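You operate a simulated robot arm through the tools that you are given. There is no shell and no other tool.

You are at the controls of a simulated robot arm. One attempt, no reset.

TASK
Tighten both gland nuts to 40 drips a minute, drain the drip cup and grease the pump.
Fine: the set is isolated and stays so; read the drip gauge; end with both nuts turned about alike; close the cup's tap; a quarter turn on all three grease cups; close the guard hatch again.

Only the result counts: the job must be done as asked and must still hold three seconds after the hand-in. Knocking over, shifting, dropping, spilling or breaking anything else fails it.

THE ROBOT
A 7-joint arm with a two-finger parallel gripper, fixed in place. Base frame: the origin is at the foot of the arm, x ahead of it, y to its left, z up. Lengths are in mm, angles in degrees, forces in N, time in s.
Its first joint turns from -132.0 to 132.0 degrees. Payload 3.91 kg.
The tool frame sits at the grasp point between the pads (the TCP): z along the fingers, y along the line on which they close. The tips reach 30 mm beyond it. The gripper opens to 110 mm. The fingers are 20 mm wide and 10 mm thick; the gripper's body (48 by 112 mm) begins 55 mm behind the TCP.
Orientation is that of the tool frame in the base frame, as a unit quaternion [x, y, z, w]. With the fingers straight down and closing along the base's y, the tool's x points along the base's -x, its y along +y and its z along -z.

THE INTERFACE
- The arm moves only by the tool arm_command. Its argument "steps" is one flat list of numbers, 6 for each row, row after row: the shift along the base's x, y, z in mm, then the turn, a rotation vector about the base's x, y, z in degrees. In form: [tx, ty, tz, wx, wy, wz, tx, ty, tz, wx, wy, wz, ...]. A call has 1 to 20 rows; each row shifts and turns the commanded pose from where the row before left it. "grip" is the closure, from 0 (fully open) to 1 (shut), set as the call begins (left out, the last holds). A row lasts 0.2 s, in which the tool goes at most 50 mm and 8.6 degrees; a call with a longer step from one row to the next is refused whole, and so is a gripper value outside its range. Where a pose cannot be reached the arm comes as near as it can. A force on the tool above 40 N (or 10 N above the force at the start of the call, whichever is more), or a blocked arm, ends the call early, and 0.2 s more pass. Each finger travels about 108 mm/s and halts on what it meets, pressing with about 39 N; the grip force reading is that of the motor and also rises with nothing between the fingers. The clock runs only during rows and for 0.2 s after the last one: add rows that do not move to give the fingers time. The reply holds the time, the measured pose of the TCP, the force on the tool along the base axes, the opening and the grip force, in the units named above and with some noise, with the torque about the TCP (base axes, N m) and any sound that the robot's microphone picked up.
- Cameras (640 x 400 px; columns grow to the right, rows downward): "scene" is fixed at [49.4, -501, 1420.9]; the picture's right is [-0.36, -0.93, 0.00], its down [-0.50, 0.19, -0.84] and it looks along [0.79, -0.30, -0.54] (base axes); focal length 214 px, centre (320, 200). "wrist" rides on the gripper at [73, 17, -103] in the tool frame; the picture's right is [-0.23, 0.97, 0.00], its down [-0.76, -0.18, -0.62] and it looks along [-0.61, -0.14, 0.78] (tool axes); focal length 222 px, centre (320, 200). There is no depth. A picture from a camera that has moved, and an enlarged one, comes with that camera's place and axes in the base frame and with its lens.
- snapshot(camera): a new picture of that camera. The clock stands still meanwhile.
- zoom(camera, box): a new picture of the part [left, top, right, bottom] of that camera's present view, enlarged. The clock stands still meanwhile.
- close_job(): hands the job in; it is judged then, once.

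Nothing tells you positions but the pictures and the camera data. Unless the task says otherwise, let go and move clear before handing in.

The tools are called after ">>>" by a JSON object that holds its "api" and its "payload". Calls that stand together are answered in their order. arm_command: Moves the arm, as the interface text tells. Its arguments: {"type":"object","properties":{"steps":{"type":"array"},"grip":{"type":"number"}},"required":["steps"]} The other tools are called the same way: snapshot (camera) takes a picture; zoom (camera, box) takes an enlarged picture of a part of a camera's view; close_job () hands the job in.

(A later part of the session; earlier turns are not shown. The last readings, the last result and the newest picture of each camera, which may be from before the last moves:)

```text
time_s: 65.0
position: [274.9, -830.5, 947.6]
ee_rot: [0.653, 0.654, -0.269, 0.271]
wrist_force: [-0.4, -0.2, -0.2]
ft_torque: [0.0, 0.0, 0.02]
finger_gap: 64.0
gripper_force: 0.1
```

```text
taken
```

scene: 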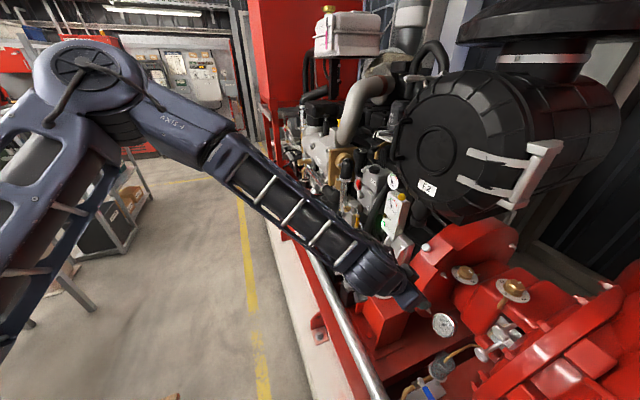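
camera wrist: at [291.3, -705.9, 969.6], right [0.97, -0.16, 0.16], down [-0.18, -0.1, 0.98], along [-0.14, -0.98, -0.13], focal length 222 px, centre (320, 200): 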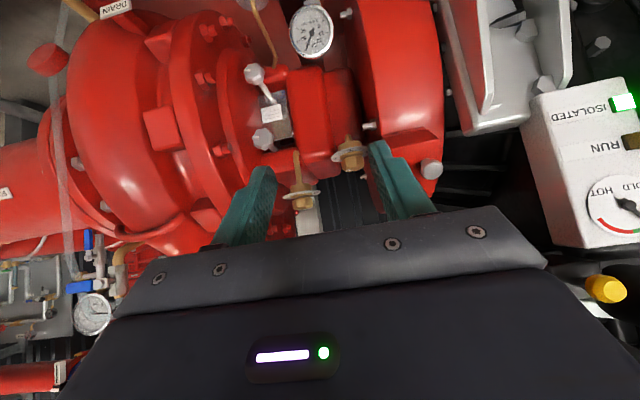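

>>> {"api": "zoom", "payload": {"camera": "wrist", "box": [260, 90, 460, 215]}}

>>> {"api": "zoom", "payload": {"camera": "wrist", "box": [280, 0, 345, 60]}}

>>> {"api": "zoom", "payload": {"camera": "scene", "box": [400, 210, 560, 310]}}

```text
3.20 times, centred on (360, 152) of wrist
camera zoom: at [291.3, -705.9, 969.6], right [0.97, -0.16, 0.16], down [-0.18, -0.1, 0.98], along [-0.14, -0.98, -0.13], focal length 711 px, centre (192, 352)
```

zoom: 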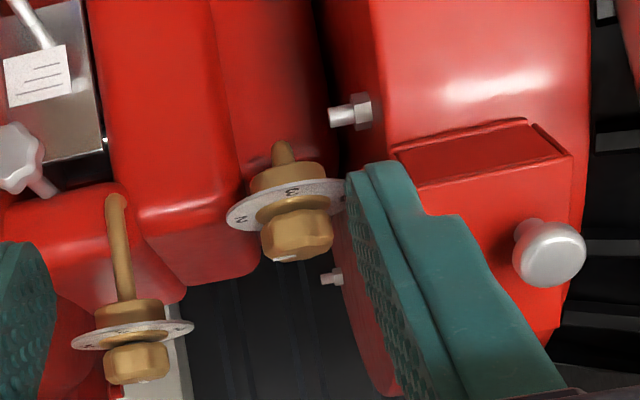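

```text
6.67 times, centred on (312, 30) of wrist
camera zoom: at [291.3, -705.9, 969.6], right [0.97, -0.16, 0.16], down [-0.18, -0.1, 0.98], along [-0.14, -0.98, -0.13], focal length 1481 px, centre (370, 1333)
```

zoom: 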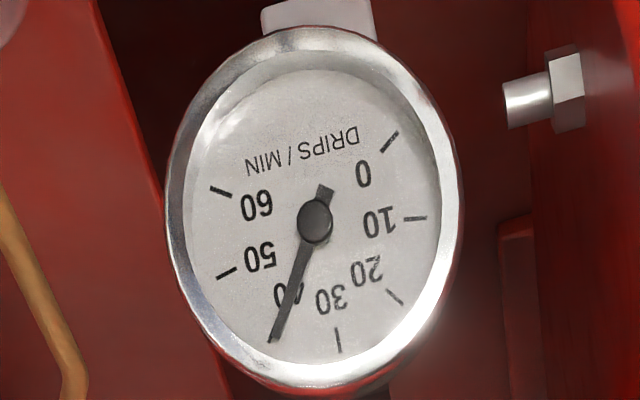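

```text
4.00 times, centred on (480, 260) of scene
camera zoom: at [49.4, -501.0, 1420.9], right [-0.36, -0.93, 0.0], down [-0.5, 0.19, -0.84], along [0.79, -0.3, -0.54], focal length 858 px, centre (-320, -40)
```

zoom: 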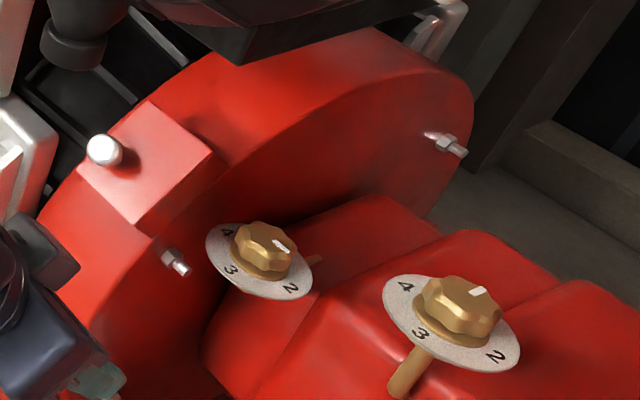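

>>> {"api": "arm_command", "payload": {"steps": [0, 0, 0, 0, 0, 0, 0, 0, 0, 0, 0, 0, 0, 0, 0, 0, 0, 0], "grip": 1}}

>>> {"api": "zoom", "payload": {"camera": "wrist", "box": [340, 70, 500, 220]}}

>>> {"api": "zoom", "payload": {"camera": "scene", "box": [410, 225, 470, 285]}}

>>> {"api": "zoom", "payload": {"camera": "scene", "box": [400, 200, 520, 275]}}

```text
time_s: 65.8
position: [275.4, -829.6, 947.3]
ee_rot: [0.653, 0.654, -0.269, 0.271]
wrist_force: [0.8, -0.4, 0.9]
ft_torque: [-0.01, 0.01, -0.03]
finger_gap: 0.0
gripper_force: 37.8
```

```text
2.67 times, centred on (420, 145) of wrist
camera zoom: at [291.4, -706.2, 969.6], right [0.97, -0.16, 0.16], down [-0.18, -0.1, 0.98], along [-0.14, -0.98, -0.13], focal length 592 px, centre (53, 347)
```

zoom: 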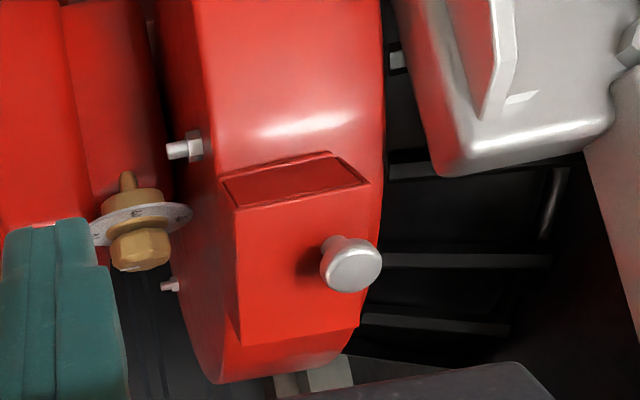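

```text
6.67 times, centred on (440, 255) of scene
camera zoom: at [49.4, -501.0, 1420.9], right [-0.36, -0.93, 0.0], down [-0.5, 0.19, -0.84], along [0.79, -0.3, -0.54], focal length 1430 px, centre (-480, -167)
```

zoom: 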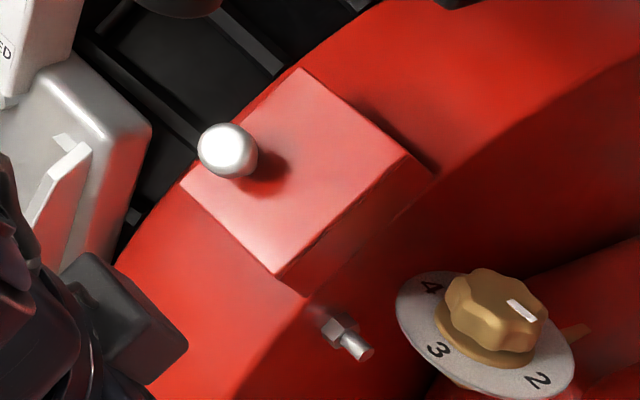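

```text
5.33 times, centred on (460, 238) of scene
camera zoom: at [49.4, -501.0, 1420.9], right [-0.36, -0.93, 0.0], down [-0.5, 0.19, -0.84], along [0.79, -0.3, -0.54], focal length 1144 px, centre (-427, 0)
```

zoom: 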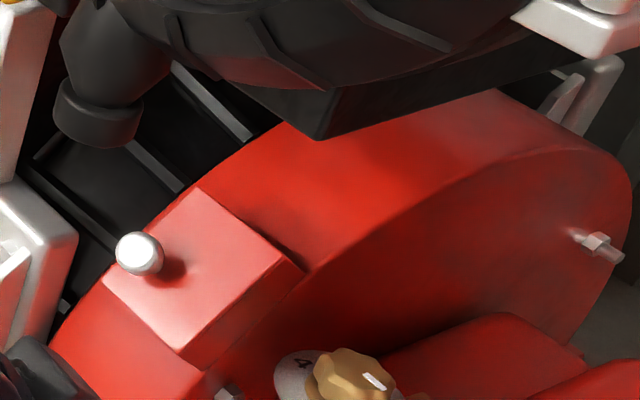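

The gauge shows the needle right on 40. I'll do the outer grease cup first (around (201, -1122, 900)): shallower pitch, yaw the tool +40°, then move to a standoff for a closer look.

>>> {"api": "arm_command", "payload": {"steps": [0, 0, 0, -5, 0, 0, 0, 0, 0, -5, 0, 0, -15, -20, 5, 0, 0, 8, -15, -20, 5, 0, 0, 8, -15, -20, 5, 0, 0, 8, -20, -20, 5, 0, 0, 8, -20, -20, 5, 0, 0, 8, -15, -25, 5, 0, 0, 0, -15, -25, 0, 0, 0, 0, -12, -25, 0, 0, 0, 0], "grip": 0.3}}

>>> {"api": "snapshot", "payload": {"camera": "wrist"}}

>>> {"api": "snapshot", "payload": {"camera": "scene"}}

```text
time_s: 68.0
position: [147.6, -1005.6, 977.0]
ee_rot: [0.374, 0.805, -0.194, 0.417]
wrist_force: [0.0, -0.6, 0.3]
ft_torque: [0.01, 0.01, -0.04]
finger_gap: 77.0
gripper_force: 0.1
```

```text
taken
camera wrist: at [78.6, -898.2, 977.3], right [0.83, 0.53, 0.19], down [-0.18, -0.06, 0.98], along [0.53, -0.85, 0.05], focal length 222 px, centre (320, 200)
```

wrist: 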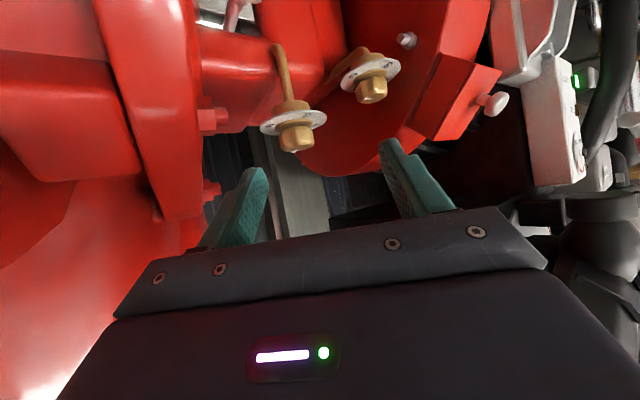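

```text
taken
```

scene: 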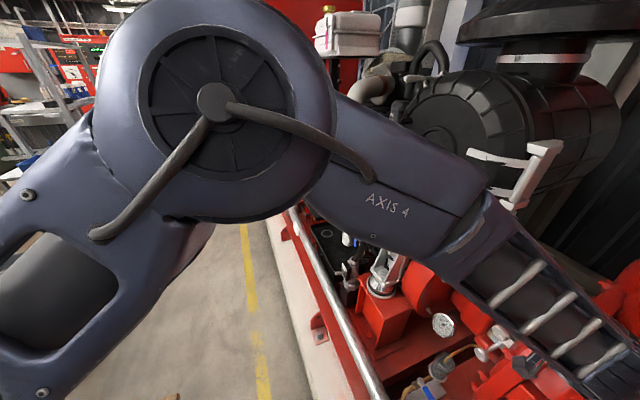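

>>> {"api": "zoom", "payload": {"camera": "wrist", "box": [240, 30, 420, 170]}}

```text
2.86 times, centred on (330, 100) of wrist
camera zoom: at [78.6, -898.2, 977.3], right [0.83, 0.53, 0.19], down [-0.18, -0.06, 0.98], along [0.53, -0.85, 0.05], focal length 635 px, centre (291, 486)
```

zoom: 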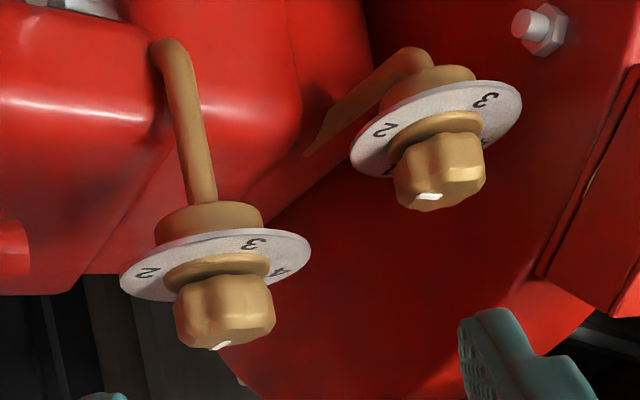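

Cup B's dial is at about (199, -1116.5, 899), with its knob around z 917. I'll yaw to about 55°, line up and approach slightly above the dial.

>>> {"api": "arm_command", "payload": {"steps": [0, -12, 3, 0, 0, 7.5, 0, -15, 3, 0, 0, 7.5, 0, -20, 0, 0, 0, 0, 0, -20, 0, 0, 0, 0, 6, -15.4, -10, 0, 0, 0, 5, 0, -9, 0, 0, 0, 0, 0, 0, 0, 0, 0]}}

>>> {"api": "snapshot", "payload": {"camera": "wrist"}}

>>> {"api": "zoom", "payload": {"camera": "wrist", "box": [220, 60, 440, 200]}}

```text
time_s: 69.5
position: [157.4, -1087.7, 966.5]
ee_rot: [0.267, 0.847, -0.138, 0.439]
wrist_force: [0.3, -0.4, 0.0]
ft_torque: [0.02, 0.02, 0.04]
finger_gap: 77.2
gripper_force: 0.0
```

```text
taken
camera wrist: at [64.1, -1002.4, 965.7], right [0.66, 0.72, 0.19], down [-0.16, -0.11, 0.98], along [0.73, -0.68, 0.05], focal length 222 px, centre (320, 200)
```

wrist: 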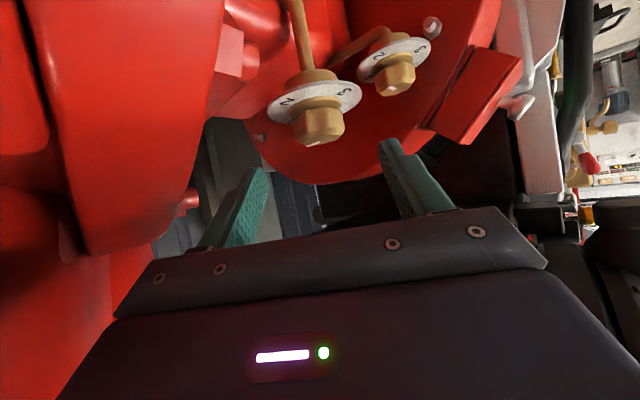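

```text
2.86 times, centred on (330, 130) of wrist
camera zoom: at [64.1, -1002.4, 965.7], right [0.66, 0.72, 0.19], down [-0.16, -0.11, 0.98], along [0.73, -0.68, 0.05], focal length 635 px, centre (291, 400)
```

zoom: 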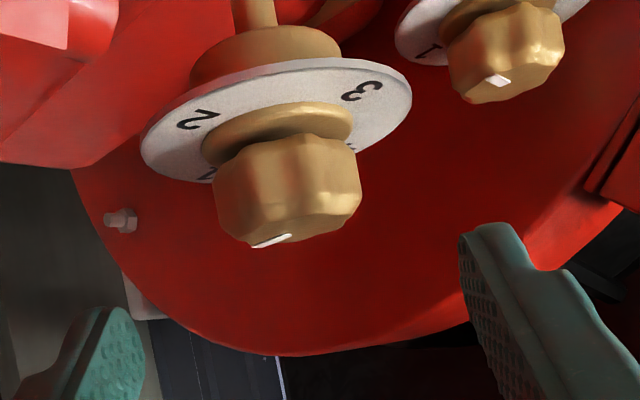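

>>> {"api": "arm_command", "payload": {"steps": [7.1, -4.63, -6.1, 0, 0, 0, 7.1, -4.63, -6.1, 0, 0, 0, 7.1, -4.63, -6.1, 0, 0, 0, 7.1, -4.63, -6.1, 0, 0, 0, 7.1, -4.63, -6.1, 0, 0, 0, 7.1, -4.63, -6.1, 0, 0, 0]}}

>>> {"api": "zoom", "payload": {"camera": "wrist", "box": [200, 60, 460, 230]}}

>>> {"api": "snapshot", "payload": {"camera": "scene"}}

```text
time_s: 70.2
position: [170.7, -1097.3, 958.2]
ee_rot: [0.265, 0.847, -0.14, 0.44]
wrist_force: [-4.1, 12.1, 14.4]
ft_torque: [-0.33, 1.1, -1.0]
finger_gap: 77.0
gripper_force: 0.0
stopped in row 3: the force on the tool passed its limit at 57 N (the readings are from after the stop); the commanded pose is now the measured one
```

```text
2.35 times, centred on (330, 145) of wrist
camera zoom: at [75.8, -1010.5, 957.9], right [0.67, 0.72, 0.18], down [-0.16, -0.1, 0.98], along [0.73, -0.68, 0.05], focal length 523 px, centre (296, 329)
```

zoom: 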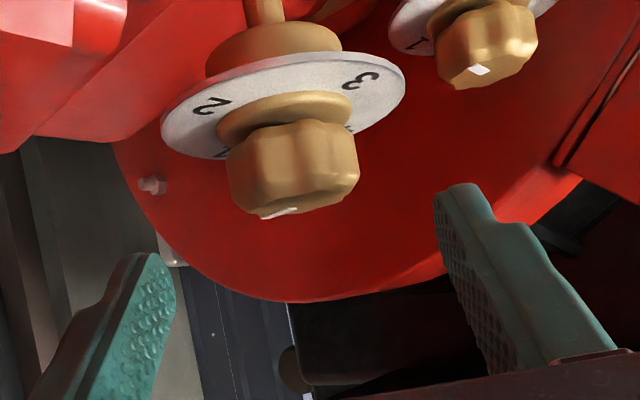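

```text
taken
```

scene: 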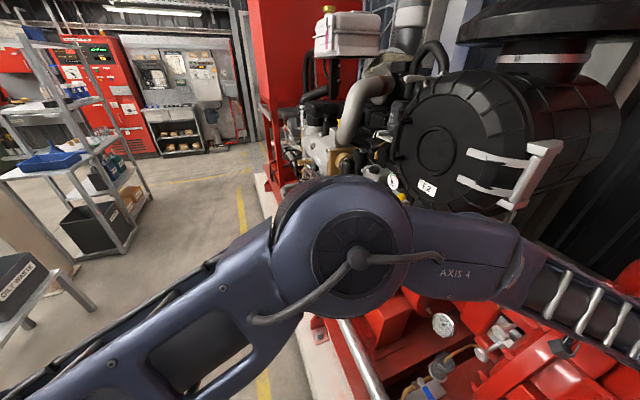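

The gripper body's corner touched the top of the pump casing flange, so I'm backing off. A smaller yaw (30°→0°) keeps clear of the flange, and I'll ratchet the cup in shorter strokes.

>>> {"api": "arm_command", "payload": {"steps": [-7, 6, 10, 0, 0, 0, -7, 10, 10, 0, 0, 0, 0, 15, 10, 0, 0, -8, 10, 15, 0, 0, 0, -8, 10, 0, 0, 0, 0, -9]}}

>>> {"api": "snapshot", "payload": {"camera": "wrist"}}

```text
refused: row 5 steps farther than a row can; nothing moved
```

```text
taken
camera wrist: at [75.8, -1010.5, 957.9], right [0.67, 0.72, 0.18], down [-0.16, -0.1, 0.98], along [0.73, -0.68, 0.05], focal length 222 px, centre (320, 200)
```

wrist: 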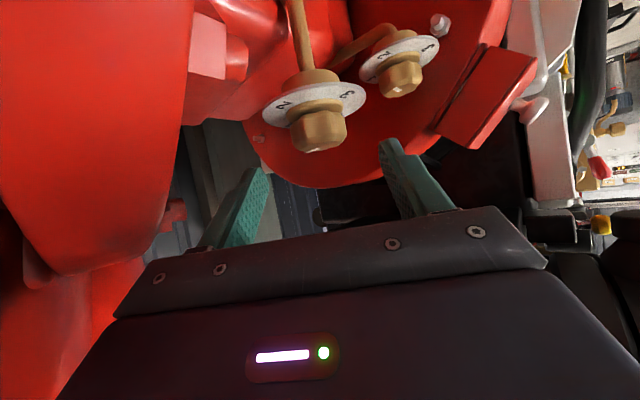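

>>> {"api": "arm_command", "payload": {"steps": [-7, 6, 10, 0, 0, 0, -7, 10, 10, 0, 0, 0, 0, 15, 5, 0, 0, -8.4, 7, 5, 0, 0, 0, -8.4, 7, 0, -5, 0, 0, -8.2, 0, -5, -8, 0, 0, 0]}}

>>> {"api": "snapshot", "payload": {"camera": "wrist"}}

>>> {"api": "snapshot", "payload": {"camera": "scene"}}

```text
time_s: 71.6
position: [170.5, -1065.3, 967.4]
ee_rot: [0.444, 0.768, -0.231, 0.398]
wrist_force: [-1.1, -0.1, -0.7]
ft_torque: [0.03, -0.02, 0.0]
finger_gap: 76.8
gripper_force: 0.1
```

```text
taken
camera wrist: at [122.6, -948.3, 967.9], right [0.91, 0.37, 0.18], down [-0.19, -0.03, 0.98], along [0.37, -0.93, 0.05], focal length 222 px, centre (320, 200)
```

wrist: 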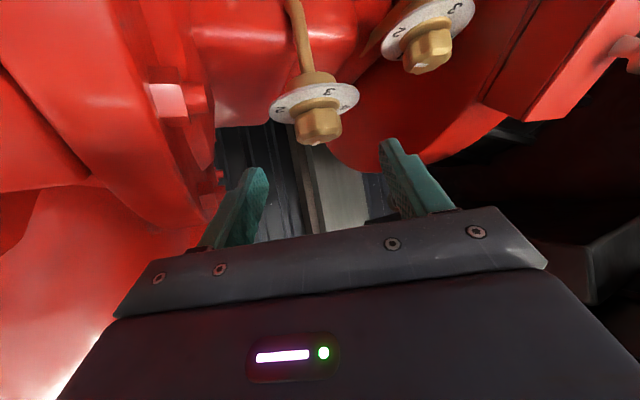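

```text
taken
```

scene: 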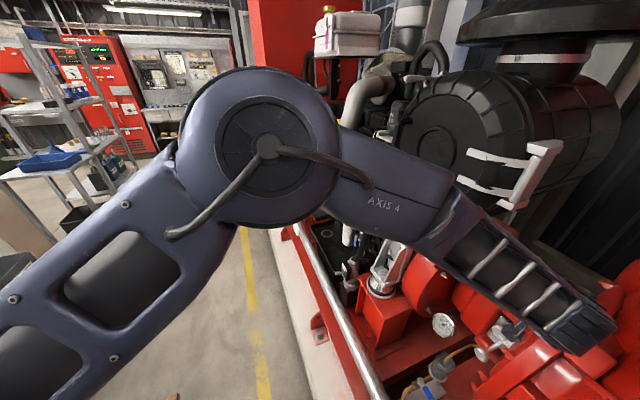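

>>> {"api": "arm_command", "payload": {"steps": [4.9, -8.4, -6.2, 0, 0, 0, 4.9, -8.4, -6.2, 0, 0, 0, 4.9, -8.4, -6.2, 0, 0, 0, 4.9, -8.4, -6.2, 0, 0, 0]}}

>>> {"api": "zoom", "payload": {"camera": "wrist", "box": [200, 60, 460, 230]}}

```text
time_s: 72.6
position: [189.5, -1100.2, 943.8]
ee_rot: [0.443, 0.769, -0.231, 0.399]
wrist_force: [0.4, 0.3, 0.3]
ft_torque: [0.0, 0.01, -0.02]
finger_gap: 76.9
gripper_force: 0.1
```

```text
2.35 times, centred on (330, 145) of wrist
camera zoom: at [142.1, -982.5, 943.7], right [0.91, 0.37, 0.18], down [-0.19, -0.03, 0.98], along [0.37, -0.93, 0.05], focal length 523 px, centre (296, 329)
```

zoom: 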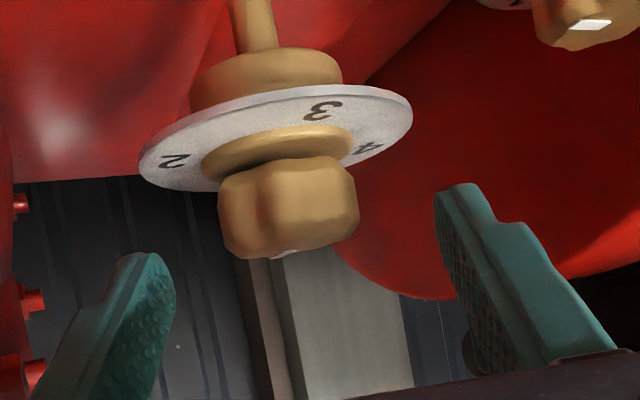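

>>> {"api": "arm_command", "payload": {"steps": [4.9, -7.9, -6.2, 0, 0, 0, 4.9, -7.9, -6.2, 0, 0, 0]}}

>>> {"api": "zoom", "payload": {"camera": "wrist", "box": [200, 60, 460, 230]}}

```text
time_s: 73.2
position: [201.1, -1113.9, 929.7]
ee_rot: [0.444, 0.769, -0.23, 0.398]
wrist_force: [-1.0, -0.8, 0.5]
ft_torque: [0.0, 0.0, -0.02]
finger_gap: 77.1
gripper_force: 0.1
```

```text
2.35 times, centred on (330, 145) of wrist
camera zoom: at [152.3, -997.6, 930.3], right [0.91, 0.37, 0.18], down [-0.19, -0.03, 0.98], along [0.37, -0.93, 0.05], focal length 523 px, centre (296, 329)
```

zoom: 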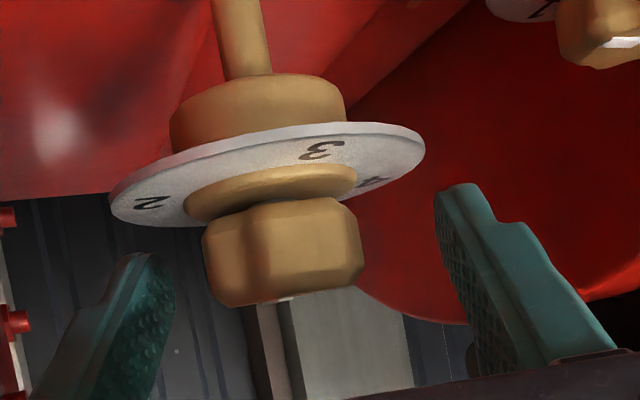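

>>> {"api": "arm_command", "payload": {"steps": [-1, -1.5, 0, 0, 0, 0, 0, 0, 0, 0, 0, 0, 0, 0, 0, 0, 0, 0, 0, 0, 0, 0, 0, 0], "grip": 1}}

>>> {"api": "zoom", "payload": {"camera": "wrist", "box": [200, 60, 460, 230]}}

```text
time_s: 74.2
position: [199.7, -1116.1, 931.2]
ee_rot: [0.443, 0.769, -0.231, 0.399]
wrist_force: [1.5, 10.4, 0.0]
ft_torque: [-0.22, -0.59, 0.02]
finger_gap: 38.1
gripper_force: 45.1
```

```text
2.35 times, centred on (330, 145) of wrist
camera zoom: at [151.4, -998.5, 930.6], right [0.91, 0.37, 0.18], down [-0.19, -0.03, 0.98], along [0.37, -0.93, 0.05], focal length 523 px, centre (296, 329)
```

zoom: 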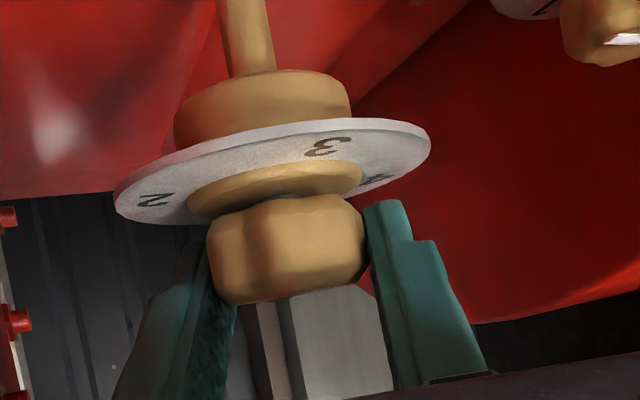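

>>> {"api": "arm_command", "payload": {"steps": [0, 0, 0, 0, 0, -7.5, 0, 0, 0, 0, 0, -7.5, 0, 0, 0, 0, 0, -7.5, 0, 0, 0, 0, 0, -7.5, 0, 0, 0, 0, 0, 0]}}

>>> {"api": "zoom", "payload": {"camera": "wrist", "box": [200, 60, 460, 230]}}

>>> {"api": "snapshot", "payload": {"camera": "scene"}}

```text
time_s: 75.4
position: [199.9, -1116.2, 930.2]
ee_rot: [0.627, 0.628, -0.326, 0.326]
wrist_force: [17.2, 3.9, -2.4]
ft_torque: [0.87, -0.19, 0.01]
finger_gap: 37.6
gripper_force: 44.9
```

```text
2.35 times, centred on (330, 145) of wrist
camera zoom: at [216.5, -991.0, 930.5], right [0.97, -0.13, 0.18], down [-0.18, 0.07, 0.98], along [-0.14, -0.99, 0.05], focal length 523 px, centre (296, 329)
```

zoom: 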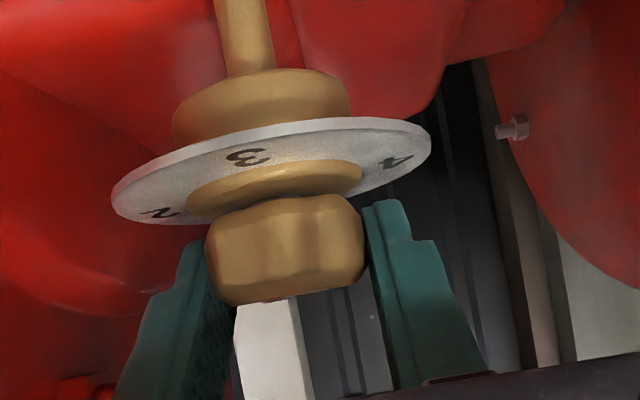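

```text
taken
```

scene: 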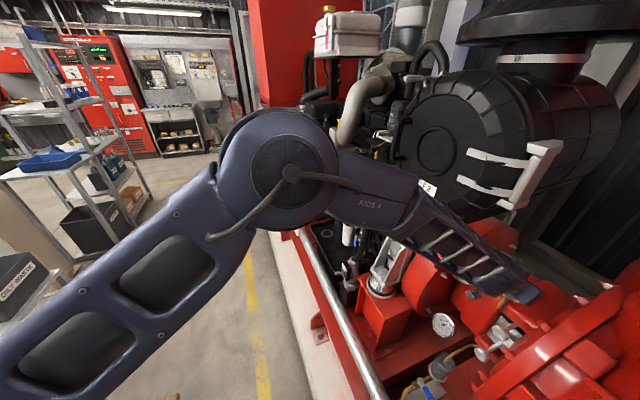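

>>> {"api": "arm_command", "payload": {"steps": [0, 0, 0, 0, 0, -5, 0, 0, 0, 0, 0, -5, 0, 0, 0, 0, 0, -5, 0, 0, 0, 0, 0, 0]}}

>>> {"api": "arm_command", "payload": {"steps": [0, 0, 0, 0, 0, 0, 0, 0, 0, 0, 0, 0, -1, 10, 7, 0, 0, 0, -3, 12, 8, 0, 0, 0, -4, 14, 10, 0, 0, 0, -4, 14, 10, 0, 0, 0], "grip": 0.3}}

>>> {"api": "zoom", "payload": {"camera": "wrist", "box": [200, 40, 460, 210]}}

>>> {"api": "snapshot", "payload": {"camera": "scene"}}

```text
time_s: 76.4
position: [197.7, -1117.1, 930.1]
ee_rot: [0.704, 0.54, -0.367, 0.281]
wrist_force: [19.5, -5.1, -4.2]
ft_torque: [-0.08, -0.26, -0.08]
finger_gap: 37.7
gripper_force: 45.3
```

```text
time_s: 77.8
position: [186.3, -1067.5, 965.2]
ee_rot: [0.704, 0.54, -0.366, 0.279]
wrist_force: [-0.3, -0.9, -0.1]
ft_torque: [0.05, -0.01, -0.03]
finger_gap: 77.0
gripper_force: 0.2
```

```text
2.35 times, centred on (330, 125) of wrist
camera zoom: at [234.9, -949.8, 965.7], right [0.91, -0.38, 0.18], down [-0.15, 0.11, 0.98], along [-0.39, -0.92, 0.05], focal length 523 px, centre (296, 376)
```

zoom: 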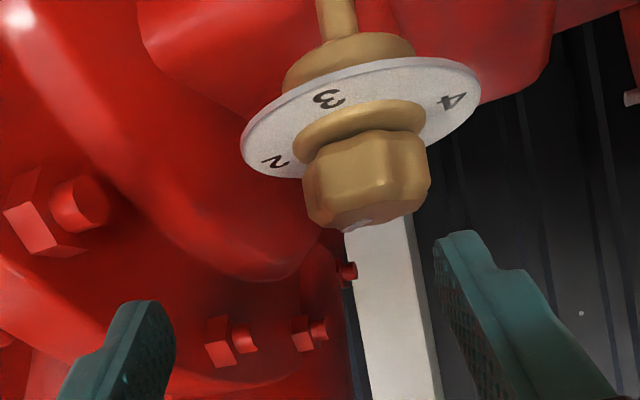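

```text
taken
```

scene: 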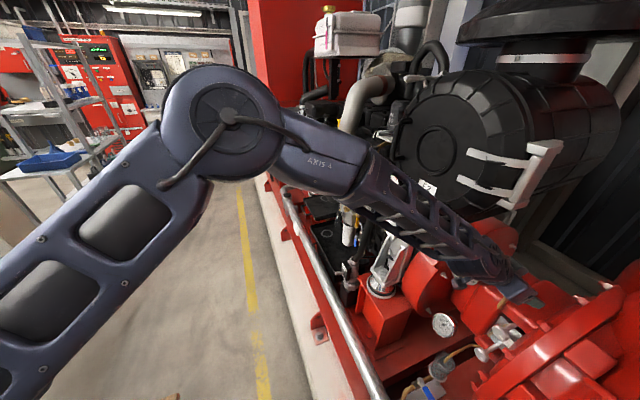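

>>> {"api": "arm_command", "payload": {"steps": [-5, 20, 25, 0, 0, 7.5, -5, 20, 25, 0, 0, 7.5, 0, 20, 25, 5, 0, 0, 0, 20, 25, 5, 0, 0]}}

>>> {"api": "snapshot", "payload": {"camera": "wrist"}}

>>> {"api": "snapshot", "payload": {"camera": "scene"}}

```text
time_s: 78.8
position: [173.9, -985.3, 1062.7]
ee_rot: [0.653, 0.655, -0.269, 0.269]
wrist_force: [0.7, 0.3, -0.8]
ft_torque: [-0.02, 0.01, -0.04]
finger_gap: 77.0
gripper_force: 0.0
```

```text
taken
camera wrist: at [191.9, -862.0, 1085.9], right [0.97, -0.16, 0.16], down [-0.18, -0.1, 0.98], along [-0.14, -0.98, -0.13], focal length 222 px, centre (320, 200)
```

wrist: 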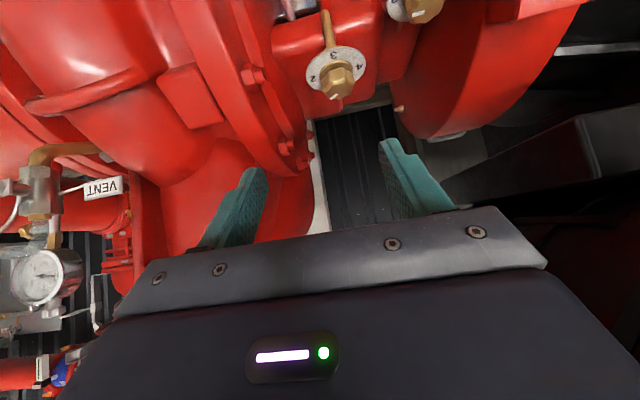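

```text
taken
```

scene: 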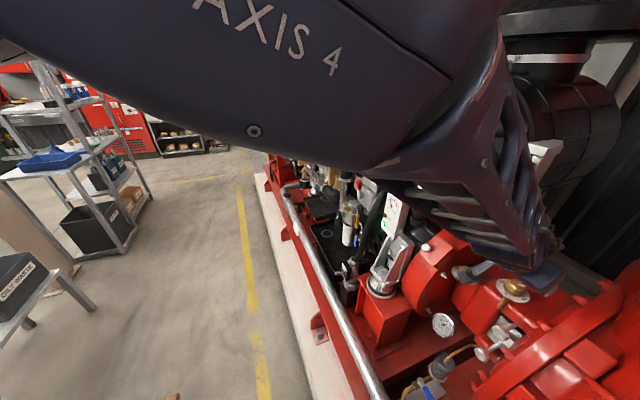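

>>> {"api": "zoom", "payload": {"camera": "wrist", "box": [296, 30, 376, 110]}}

>>> {"api": "zoom", "payload": {"camera": "scene", "box": [480, 260, 560, 320]}}

```text
5.00 times, centred on (336, 70) of wrist
camera zoom: at [191.9, -862.0, 1085.9], right [0.97, -0.16, 0.16], down [-0.18, -0.1, 0.98], along [-0.14, -0.98, -0.13], focal length 1111 px, centre (240, 850)
```

zoom: 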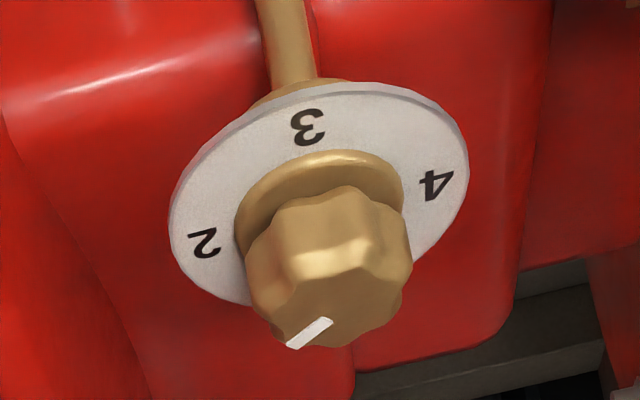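

```text
6.67 times, centred on (520, 290) of scene
camera zoom: at [49.4, -501.0, 1420.9], right [-0.36, -0.93, 0.0], down [-0.5, 0.19, -0.84], along [0.79, -0.3, -0.54], focal length 1430 px, centre (-1013, -400)
```

zoom: 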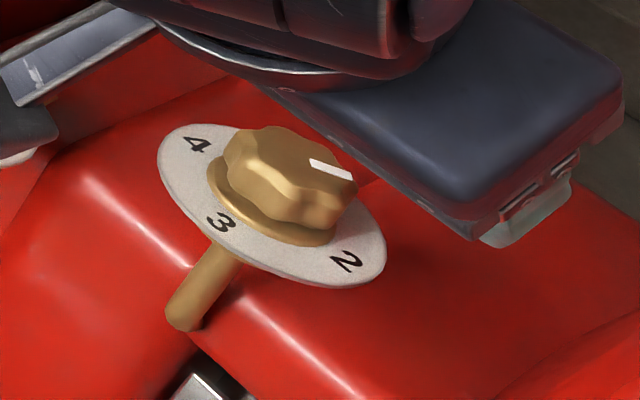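

>>> {"api": "zoom", "payload": {"camera": "scene", "box": [498, 272, 530, 298]}}

>>> {"api": "zoom", "payload": {"camera": "wrist", "box": [312, 45, 360, 105]}}

```text
15.38 times, centred on (514, 285) of scene
camera zoom: at [49.4, -501.0, 1420.9], right [-0.36, -0.93, 0.0], down [-0.5, 0.19, -0.84], along [0.79, -0.3, -0.54], focal length 3300 px, centre (-2665, -1108)
```

zoom: 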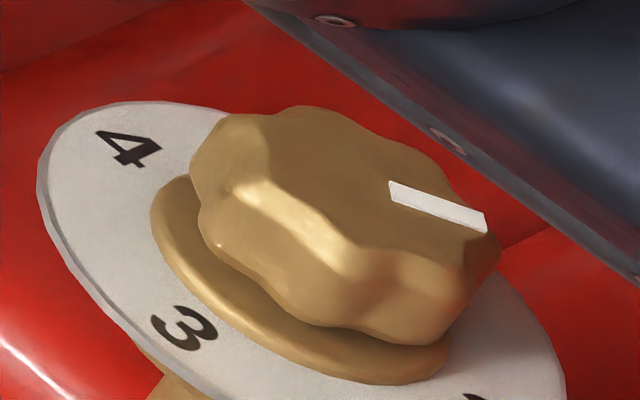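

```text
6.67 times, centred on (336, 75) of wrist
camera zoom: at [191.9, -862.0, 1085.9], right [0.97, -0.16, 0.16], down [-0.18, -0.1, 0.98], along [-0.14, -0.98, -0.13], focal length 1481 px, centre (213, 1033)
```

zoom: 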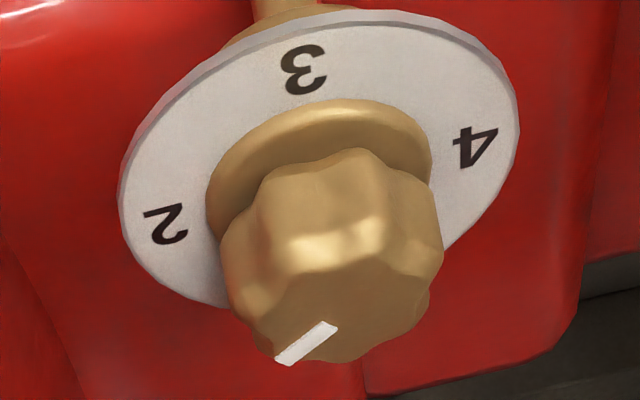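

Cup B has turned roughly 55°. I'll regrasp at yaw 30° for the remaining ~35°.

>>> {"api": "arm_command", "payload": {"steps": [0, 0, 0, -5, 0, 0, 0, 0, 0, -5, 0, 0, 0, -10, -15, 0, 0, 7.5, 0, -15, -20, 0, 0, 7.5, 0, -20, -20, 0, 0, 7.5, 0, -20, -20, 0, 0, 7.5, -3, -16, -20, 0, 0, 0]}}

>>> {"api": "arm_command", "payload": {"steps": [5, -8.4, -6.2, 0, 0, 0, 5, -8.4, -6.2, 0, 0, 0, 5, -8.4, -6.2, 0, 0, 0, 5, -8.4, -6.2, 0, 0, 0]}}

>>> {"api": "zoom", "payload": {"camera": "wrist", "box": [200, 60, 460, 230]}}

```text
time_s: 80.4
position: [173.5, -1068.0, 971.2]
ee_rot: [0.443, 0.77, -0.231, 0.398]
wrist_force: [0.2, 0.5, 0.1]
ft_torque: [0.0, 0.03, -0.03]
finger_gap: 77.1
gripper_force: 0.1
```

```text
time_s: 81.4
position: [193.1, -1102.2, 946.6]
ee_rot: [0.444, 0.768, -0.232, 0.399]
wrist_force: [1.0, 0.0, -0.6]
ft_torque: [-0.01, -0.04, 0.04]
finger_gap: 77.2
gripper_force: 0.0
```

```text
2.35 times, centred on (330, 145) of wrist
camera zoom: at [144.8, -985.1, 946.7], right [0.91, 0.37, 0.18], down [-0.19, -0.03, 0.98], along [0.37, -0.93, 0.05], focal length 523 px, centre (296, 329)
```

zoom: 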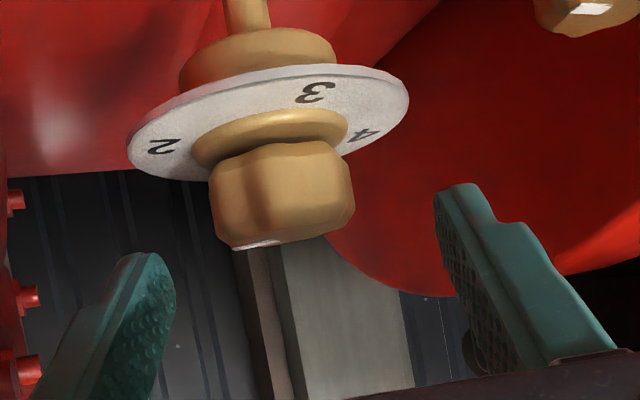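

>>> {"api": "arm_command", "payload": {"steps": [3.2, -7, -8.3, 0, 0, 0, 3.2, -7, -8.3, 0, 0, 0, 0, 0, 0, 0, 0, 0]}}

>>> {"api": "arm_command", "payload": {"steps": [0, 0, 0, 0, 0, 0, 0, 0, 0, 0, 0, 0, 0, 0, 0, 0, 0, 0], "grip": 1}}

>>> {"api": "arm_command", "payload": {"steps": [0, 0, 0, 0, 0, -7, 0, 0, 0, 0, 0, -7, 0, 0, 0, 0, 0, -7, 0, 0, 0, 0, 0, -7, 0, 0, 0, 0, 0, -7, 0, 0, 0, 0, 0, 0]}}

>>> {"api": "zoom", "payload": {"camera": "wrist", "box": [200, 60, 460, 230]}}

```text
time_s: 82.2
position: [199.0, -1116.0, 929.1]
ee_rot: [0.444, 0.768, -0.231, 0.399]
wrist_force: [0.7, 0.0, 0.3]
ft_torque: [0.04, 0.0, 0.0]
finger_gap: 77.0
gripper_force: 0.1
```

```text
time_s: 83.0
position: [200.8, -1116.2, 929.7]
ee_rot: [0.444, 0.769, -0.231, 0.398]
wrist_force: [7.2, 5.3, -0.5]
ft_torque: [0.15, -0.21, -0.02]
finger_gap: 38.1
gripper_force: 45.1
```

```text
time_s: 84.4
position: [200.0, -1115.0, 930.8]
ee_rot: [0.654, 0.599, -0.341, 0.311]
wrist_force: [-1.6, -9.9, 10.9]
ft_torque: [-0.82, 0.06, 0.01]
finger_gap: 37.9
gripper_force: 44.9
```

```text
2.35 times, centred on (330, 145) of wrist
camera zoom: at [227.6, -991.9, 930.2], right [0.96, -0.22, 0.19], down [-0.17, 0.09, 0.98], along [-0.23, -0.97, 0.05], focal length 523 px, centre (296, 329)
```

zoom: 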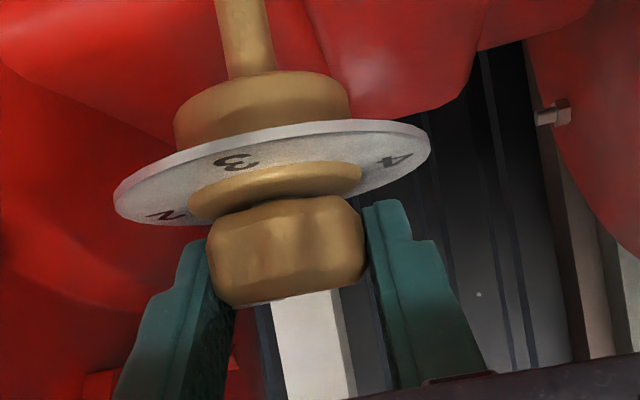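

>>> {"api": "arm_command", "payload": {"steps": [0, 0, 0, 0, 0, 0, 0, 0, 0, 0, 0, 0, 0, 12, 8, 0, 0, 0, 1, 16, 11, 0, 0, 0, 0, 16, 11, 0, 0, 0, -5, 20, 25, 0, 0, 5, -5, 20, 25, 0, 0, 0, -5, 20, 25, 5, 0, 0, -5, 20, 25, 5, 0, 0], "grip": 0.3}}

>>> {"api": "zoom", "payload": {"camera": "wrist", "box": [296, 30, 376, 110]}}

>>> {"api": "zoom", "payload": {"camera": "scene", "box": [490, 265, 540, 305]}}

>>> {"api": "snapshot", "payload": {"camera": "wrist"}}

```text
time_s: 86.4
position: [179.4, -991.0, 1060.2]
ee_rot: [0.654, 0.654, -0.27, 0.268]
wrist_force: [-0.7, -0.1, -1.5]
ft_torque: [-0.05, 0.05, -0.03]
finger_gap: 77.0
gripper_force: 0.1
```

```text
5.00 times, centred on (336, 70) of wrist
camera zoom: at [196.6, -867.6, 1082.4], right [0.97, -0.16, 0.16], down [-0.18, -0.1, 0.98], along [-0.14, -0.98, -0.13], focal length 1111 px, centre (240, 850)
```

zoom: 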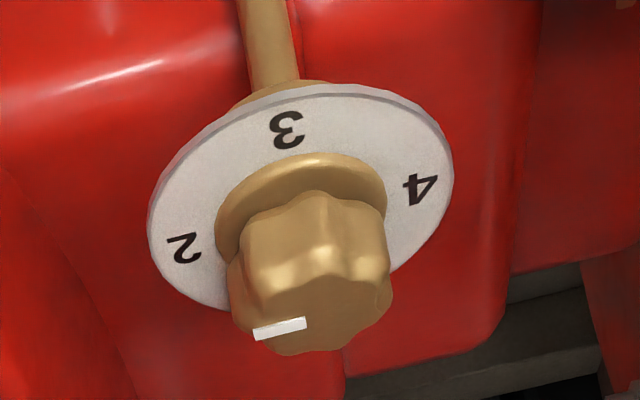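

```text
10.00 times, centred on (515, 285) of scene
camera zoom: at [49.4, -501.0, 1420.9], right [-0.36, -0.93, 0.0], down [-0.5, 0.19, -0.84], along [0.79, -0.3, -0.54], focal length 2145 px, centre (-1630, -650)
```

zoom: 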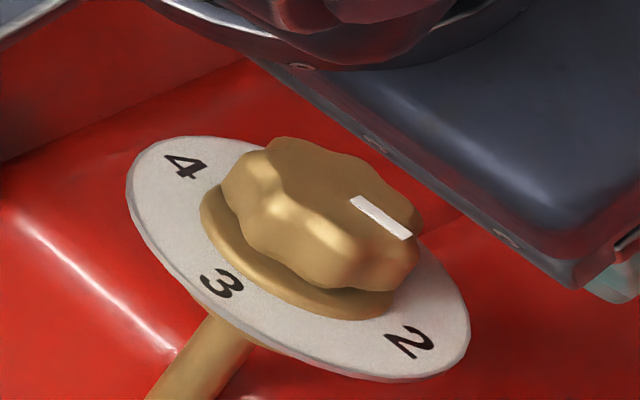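

```text
taken
camera wrist: at [196.6, -867.6, 1082.4], right [0.97, -0.16, 0.16], down [-0.18, -0.1, 0.98], along [-0.14, -0.98, -0.13], focal length 222 px, centre (320, 200)
```

wrist: 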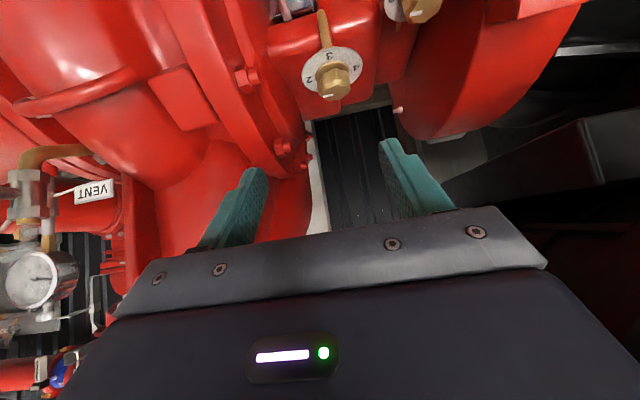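

Cup B's mark went from 1 to 2, a quarter turn. Now cup A: I'll measure where its mark is before touching it.

>>> {"api": "zoom", "payload": {"camera": "scene", "box": [445, 255, 485, 285]}}

>>> {"api": "zoom", "payload": {"camera": "wrist", "box": [370, 0, 450, 40]}}

```text
13.33 times, centred on (465, 270) of scene
camera zoom: at [49.4, -501.0, 1420.9], right [-0.36, -0.93, 0.0], down [-0.5, 0.19, -0.84], along [0.79, -0.3, -0.54], focal length 2860 px, centre (-1613, -733)
```

zoom: 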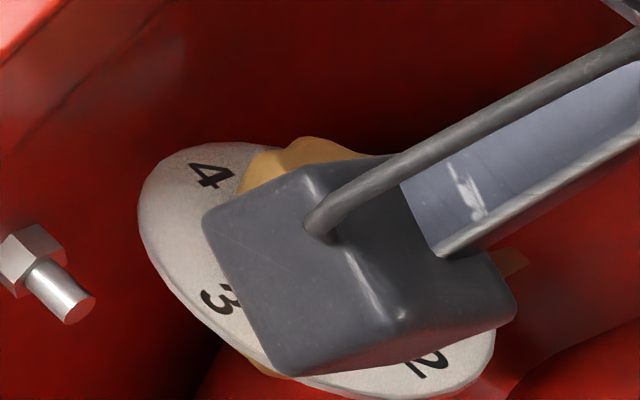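

```text
8.00 times, centred on (410, 20) of wrist
camera zoom: at [196.6, -867.6, 1082.4], right [0.97, -0.16, 0.16], down [-0.18, -0.1, 0.98], along [-0.14, -0.98, -0.13], focal length 1777 px, centre (-400, 1640)
```

zoom: 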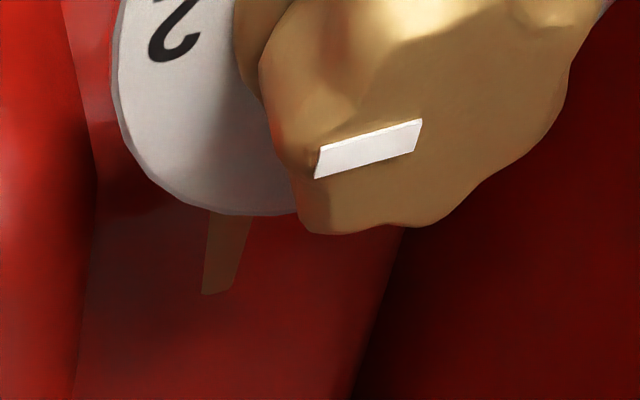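

Cup A's mark starts at "2", pointing -x, so it must end at "3" (+y). I'll use the same ratchet method with yaw strokes 38°→8°, keeping clear of the guard and of cup B.

>>> {"api": "arm_command", "payload": {"steps": [10, 10, 0, -5, 0, 0, 10, 10, -5, -5, 0, 0, 15, 0, -20, 0, 0, 7.6, 15, -5, -20, 0, 0, 7.6, 15, -10, -22, 0, 0, 7.6, 13, -20, -25, 0, 0, 7.6, 5, -30, -25, 0, 0, 7.6, 0, 0, -15, 0, 0, 0], "grip": 0.42}}

>>> {"api": "snapshot", "payload": {"camera": "wrist"}}

>>> {"api": "snapshot", "payload": {"camera": "scene"}}

```text
time_s: 88.2
position: [261.9, -1036.2, 928.4]
ee_rot: [0.389, 0.798, -0.203, 0.414]
wrist_force: [0.3, 0.1, 0.1]
ft_torque: [0.04, 0.02, -0.01]
finger_gap: 63.8
gripper_force: 0.0
```

```text
taken
camera wrist: at [197.6, -927.3, 927.7], right [0.85, 0.5, 0.18], down [-0.18, -0.05, 0.98], along [0.5, -0.87, 0.05], focal length 222 px, centre (320, 200)
```

wrist: 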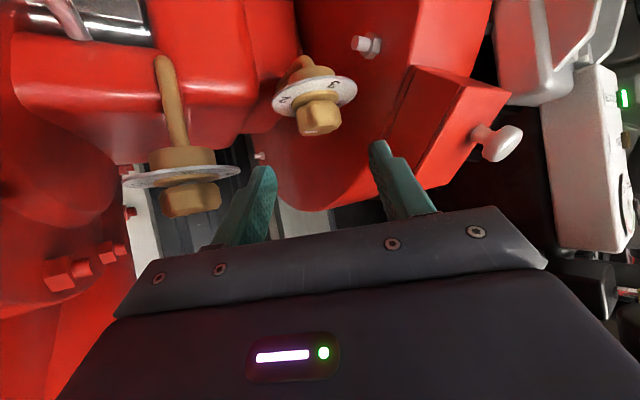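

```text
taken
```

scene: 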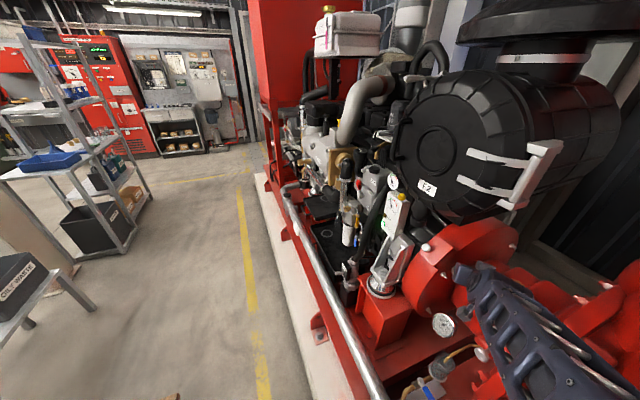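

>>> {"api": "zoom", "payload": {"camera": "wrist", "box": [220, 40, 420, 165]}}

```text
3.20 times, centred on (320, 102) of wrist
camera zoom: at [197.6, -927.3, 927.7], right [0.85, 0.5, 0.18], down [-0.18, -0.05, 0.98], along [0.5, -0.87, 0.05], focal length 711 px, centre (320, 512)
```

zoom: 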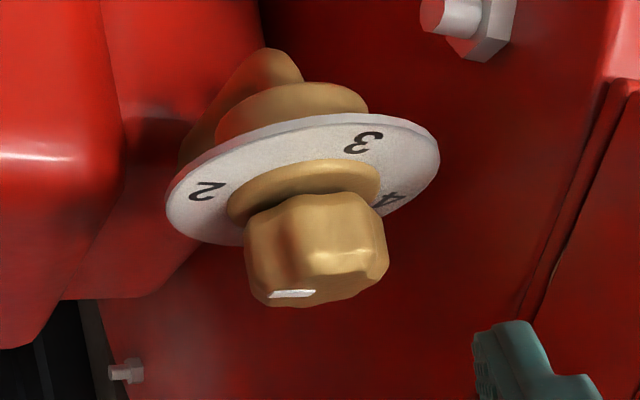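

>>> {"api": "arm_command", "payload": {"steps": [5.84, -7.4, -6.36, 0, 0, 0, 5.84, -7.4, -6.36, 0, 0, 0, 5.84, -7.4, -6.36, 0, 0, 0, 5.84, -7.4, -6.36, 0, 0, 0, 5.84, -7.4, -6.36, 0, 0, 0, 5.84, -7.4, -6.36, 0, 0, 0]}}

>>> {"api": "zoom", "payload": {"camera": "wrist", "box": [200, 60, 460, 230]}}

>>> {"api": "zoom", "payload": {"camera": "scene", "box": [420, 225, 540, 300]}}

```text
time_s: 89.6
position: [298.2, -1080.5, 889.4]
ee_rot: [0.389, 0.797, -0.203, 0.414]
wrist_force: [-4.9, 4.4, 0.9]
ft_torque: [0.07, -0.07, 0.23]
finger_gap: 63.0
gripper_force: 0.0
```

```text
2.35 times, centred on (330, 145) of wrist
camera zoom: at [234.0, -971.5, 888.7], right [0.85, 0.5, 0.18], down [-0.18, -0.05, 0.98], along [0.5, -0.87, 0.05], focal length 523 px, centre (296, 329)
```

zoom: 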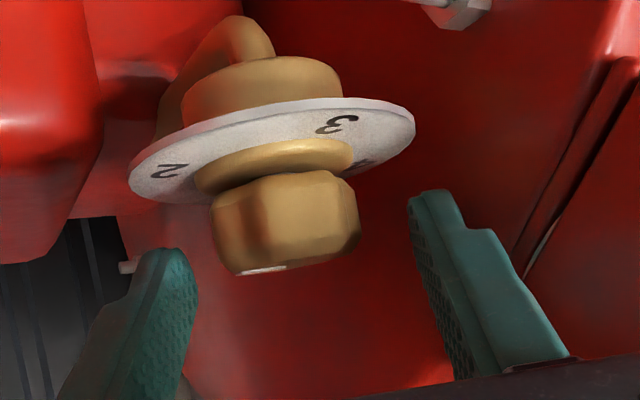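

```text
5.33 times, centred on (480, 262) of scene
camera zoom: at [49.4, -501.0, 1420.9], right [-0.36, -0.93, 0.0], down [-0.5, 0.19, -0.84], along [0.79, -0.3, -0.54], focal length 1144 px, centre (-533, -133)
```

zoom: 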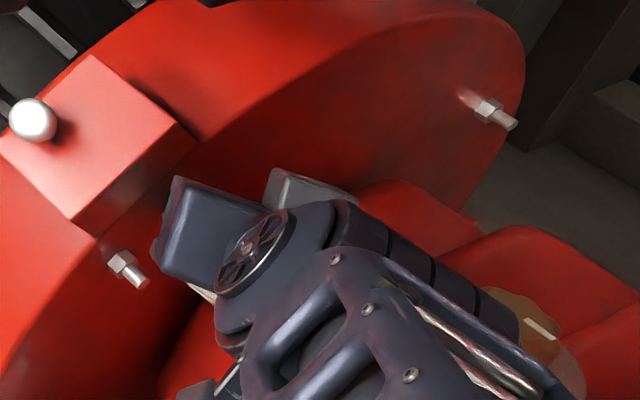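

The +x finger just brushed the guard face (about x = 350). I'll back up a little, narrow the gap, and grip with the knob nearer the fingertips.

>>> {"api": "arm_command", "payload": {"steps": [-5, 6.5, 5.7, 0, 0, 0, 0, 0, 0, 0, 0, 0, 0, 0, 0, 0, 0, 0], "grip": 0.56}}

>>> {"api": "arm_command", "payload": {"steps": [2.4, -4, -6, 0, 0, 0, 2.4, -4, -6, 0, 0, 0, 2.4, -4, -6, 0, 0, 0]}}

>>> {"api": "zoom", "payload": {"camera": "wrist", "box": [200, 60, 460, 230]}}

```text
time_s: 90.4
position: [293.6, -1073.1, 896.5]
ee_rot: [0.389, 0.797, -0.203, 0.414]
wrist_force: [-0.8, 0.3, 0.1]
ft_torque: [0.0, -0.01, -0.02]
finger_gap: 48.4
gripper_force: 0.0
```

```text
time_s: 91.2
position: [301.1, -1085.1, 877.2]
ee_rot: [0.388, 0.798, -0.202, 0.414]
wrist_force: [0.2, -0.2, 0.8]
ft_torque: [-0.03, 0.0, 0.03]
finger_gap: 48.3
gripper_force: 0.0
```

```text
2.35 times, centred on (330, 145) of wrist
camera zoom: at [236.3, -976.2, 876.8], right [0.85, 0.5, 0.18], down [-0.18, -0.05, 0.98], along [0.5, -0.87, 0.05], focal length 523 px, centre (296, 329)
```

zoom: 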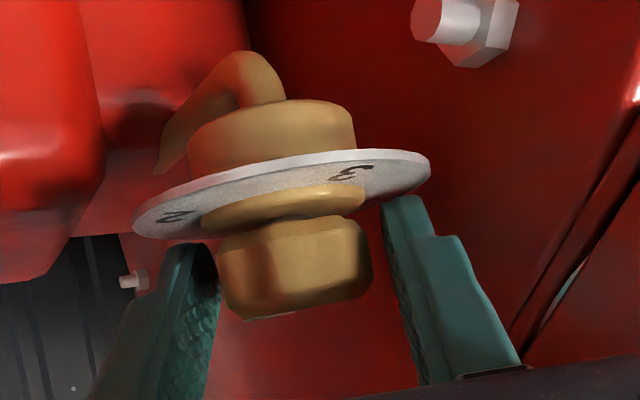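

>>> {"api": "arm_command", "payload": {"steps": [0, 0, 0, 0, 0, 0, 0, 0, 0, 0, 0, 0, 0, 0, 0, 0, 0, 0], "grip": 1}}

>>> {"api": "arm_command", "payload": {"steps": [1.3, 0.88, 0, 0, 0, -7.5, 1.4, 0.71, 0, 0, 0, -7.5, 1.48, 0.51, 0, 0, 0, -7.5, 1.54, 0.32, 0, 0, 0, -7.5, 0, 0, 0, 0, 0, 0]}}

>>> {"api": "zoom", "payload": {"camera": "wrist", "box": [200, 60, 460, 230]}}

```text
time_s: 92.0
position: [300.1, -1086.4, 876.0]
ee_rot: [0.389, 0.798, -0.203, 0.414]
wrist_force: [3.8, -1.6, 1.0]
ft_torque: [0.32, -0.12, 0.01]
finger_gap: 38.2
gripper_force: 45.1
```

```text
time_s: 92.9
position: [300.7, -1082.6, 878.1]
ee_rot: [0.557, 0.69, -0.29, 0.359]
wrist_force: [-15.2, 39.2, 20.3]
ft_torque: [-0.16, -6.54, 5.34]
finger_gap: 41.9
gripper_force: 45.0
stopped in row 4: the force on the tool passed its limit at 135 N (the readings are from after the stop); the commanded pose is now the measured one
```

```text
2.35 times, centred on (330, 145) of wrist
camera zoom: at [290.7, -956.0, 878.5], right [0.98, 0.08, 0.19], down [-0.19, 0.03, 0.98], along [0.07, -1.0, 0.05], focal length 523 px, centre (296, 329)
```

zoom: 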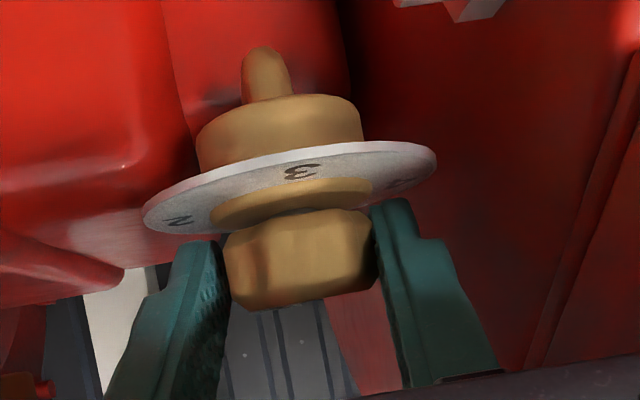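

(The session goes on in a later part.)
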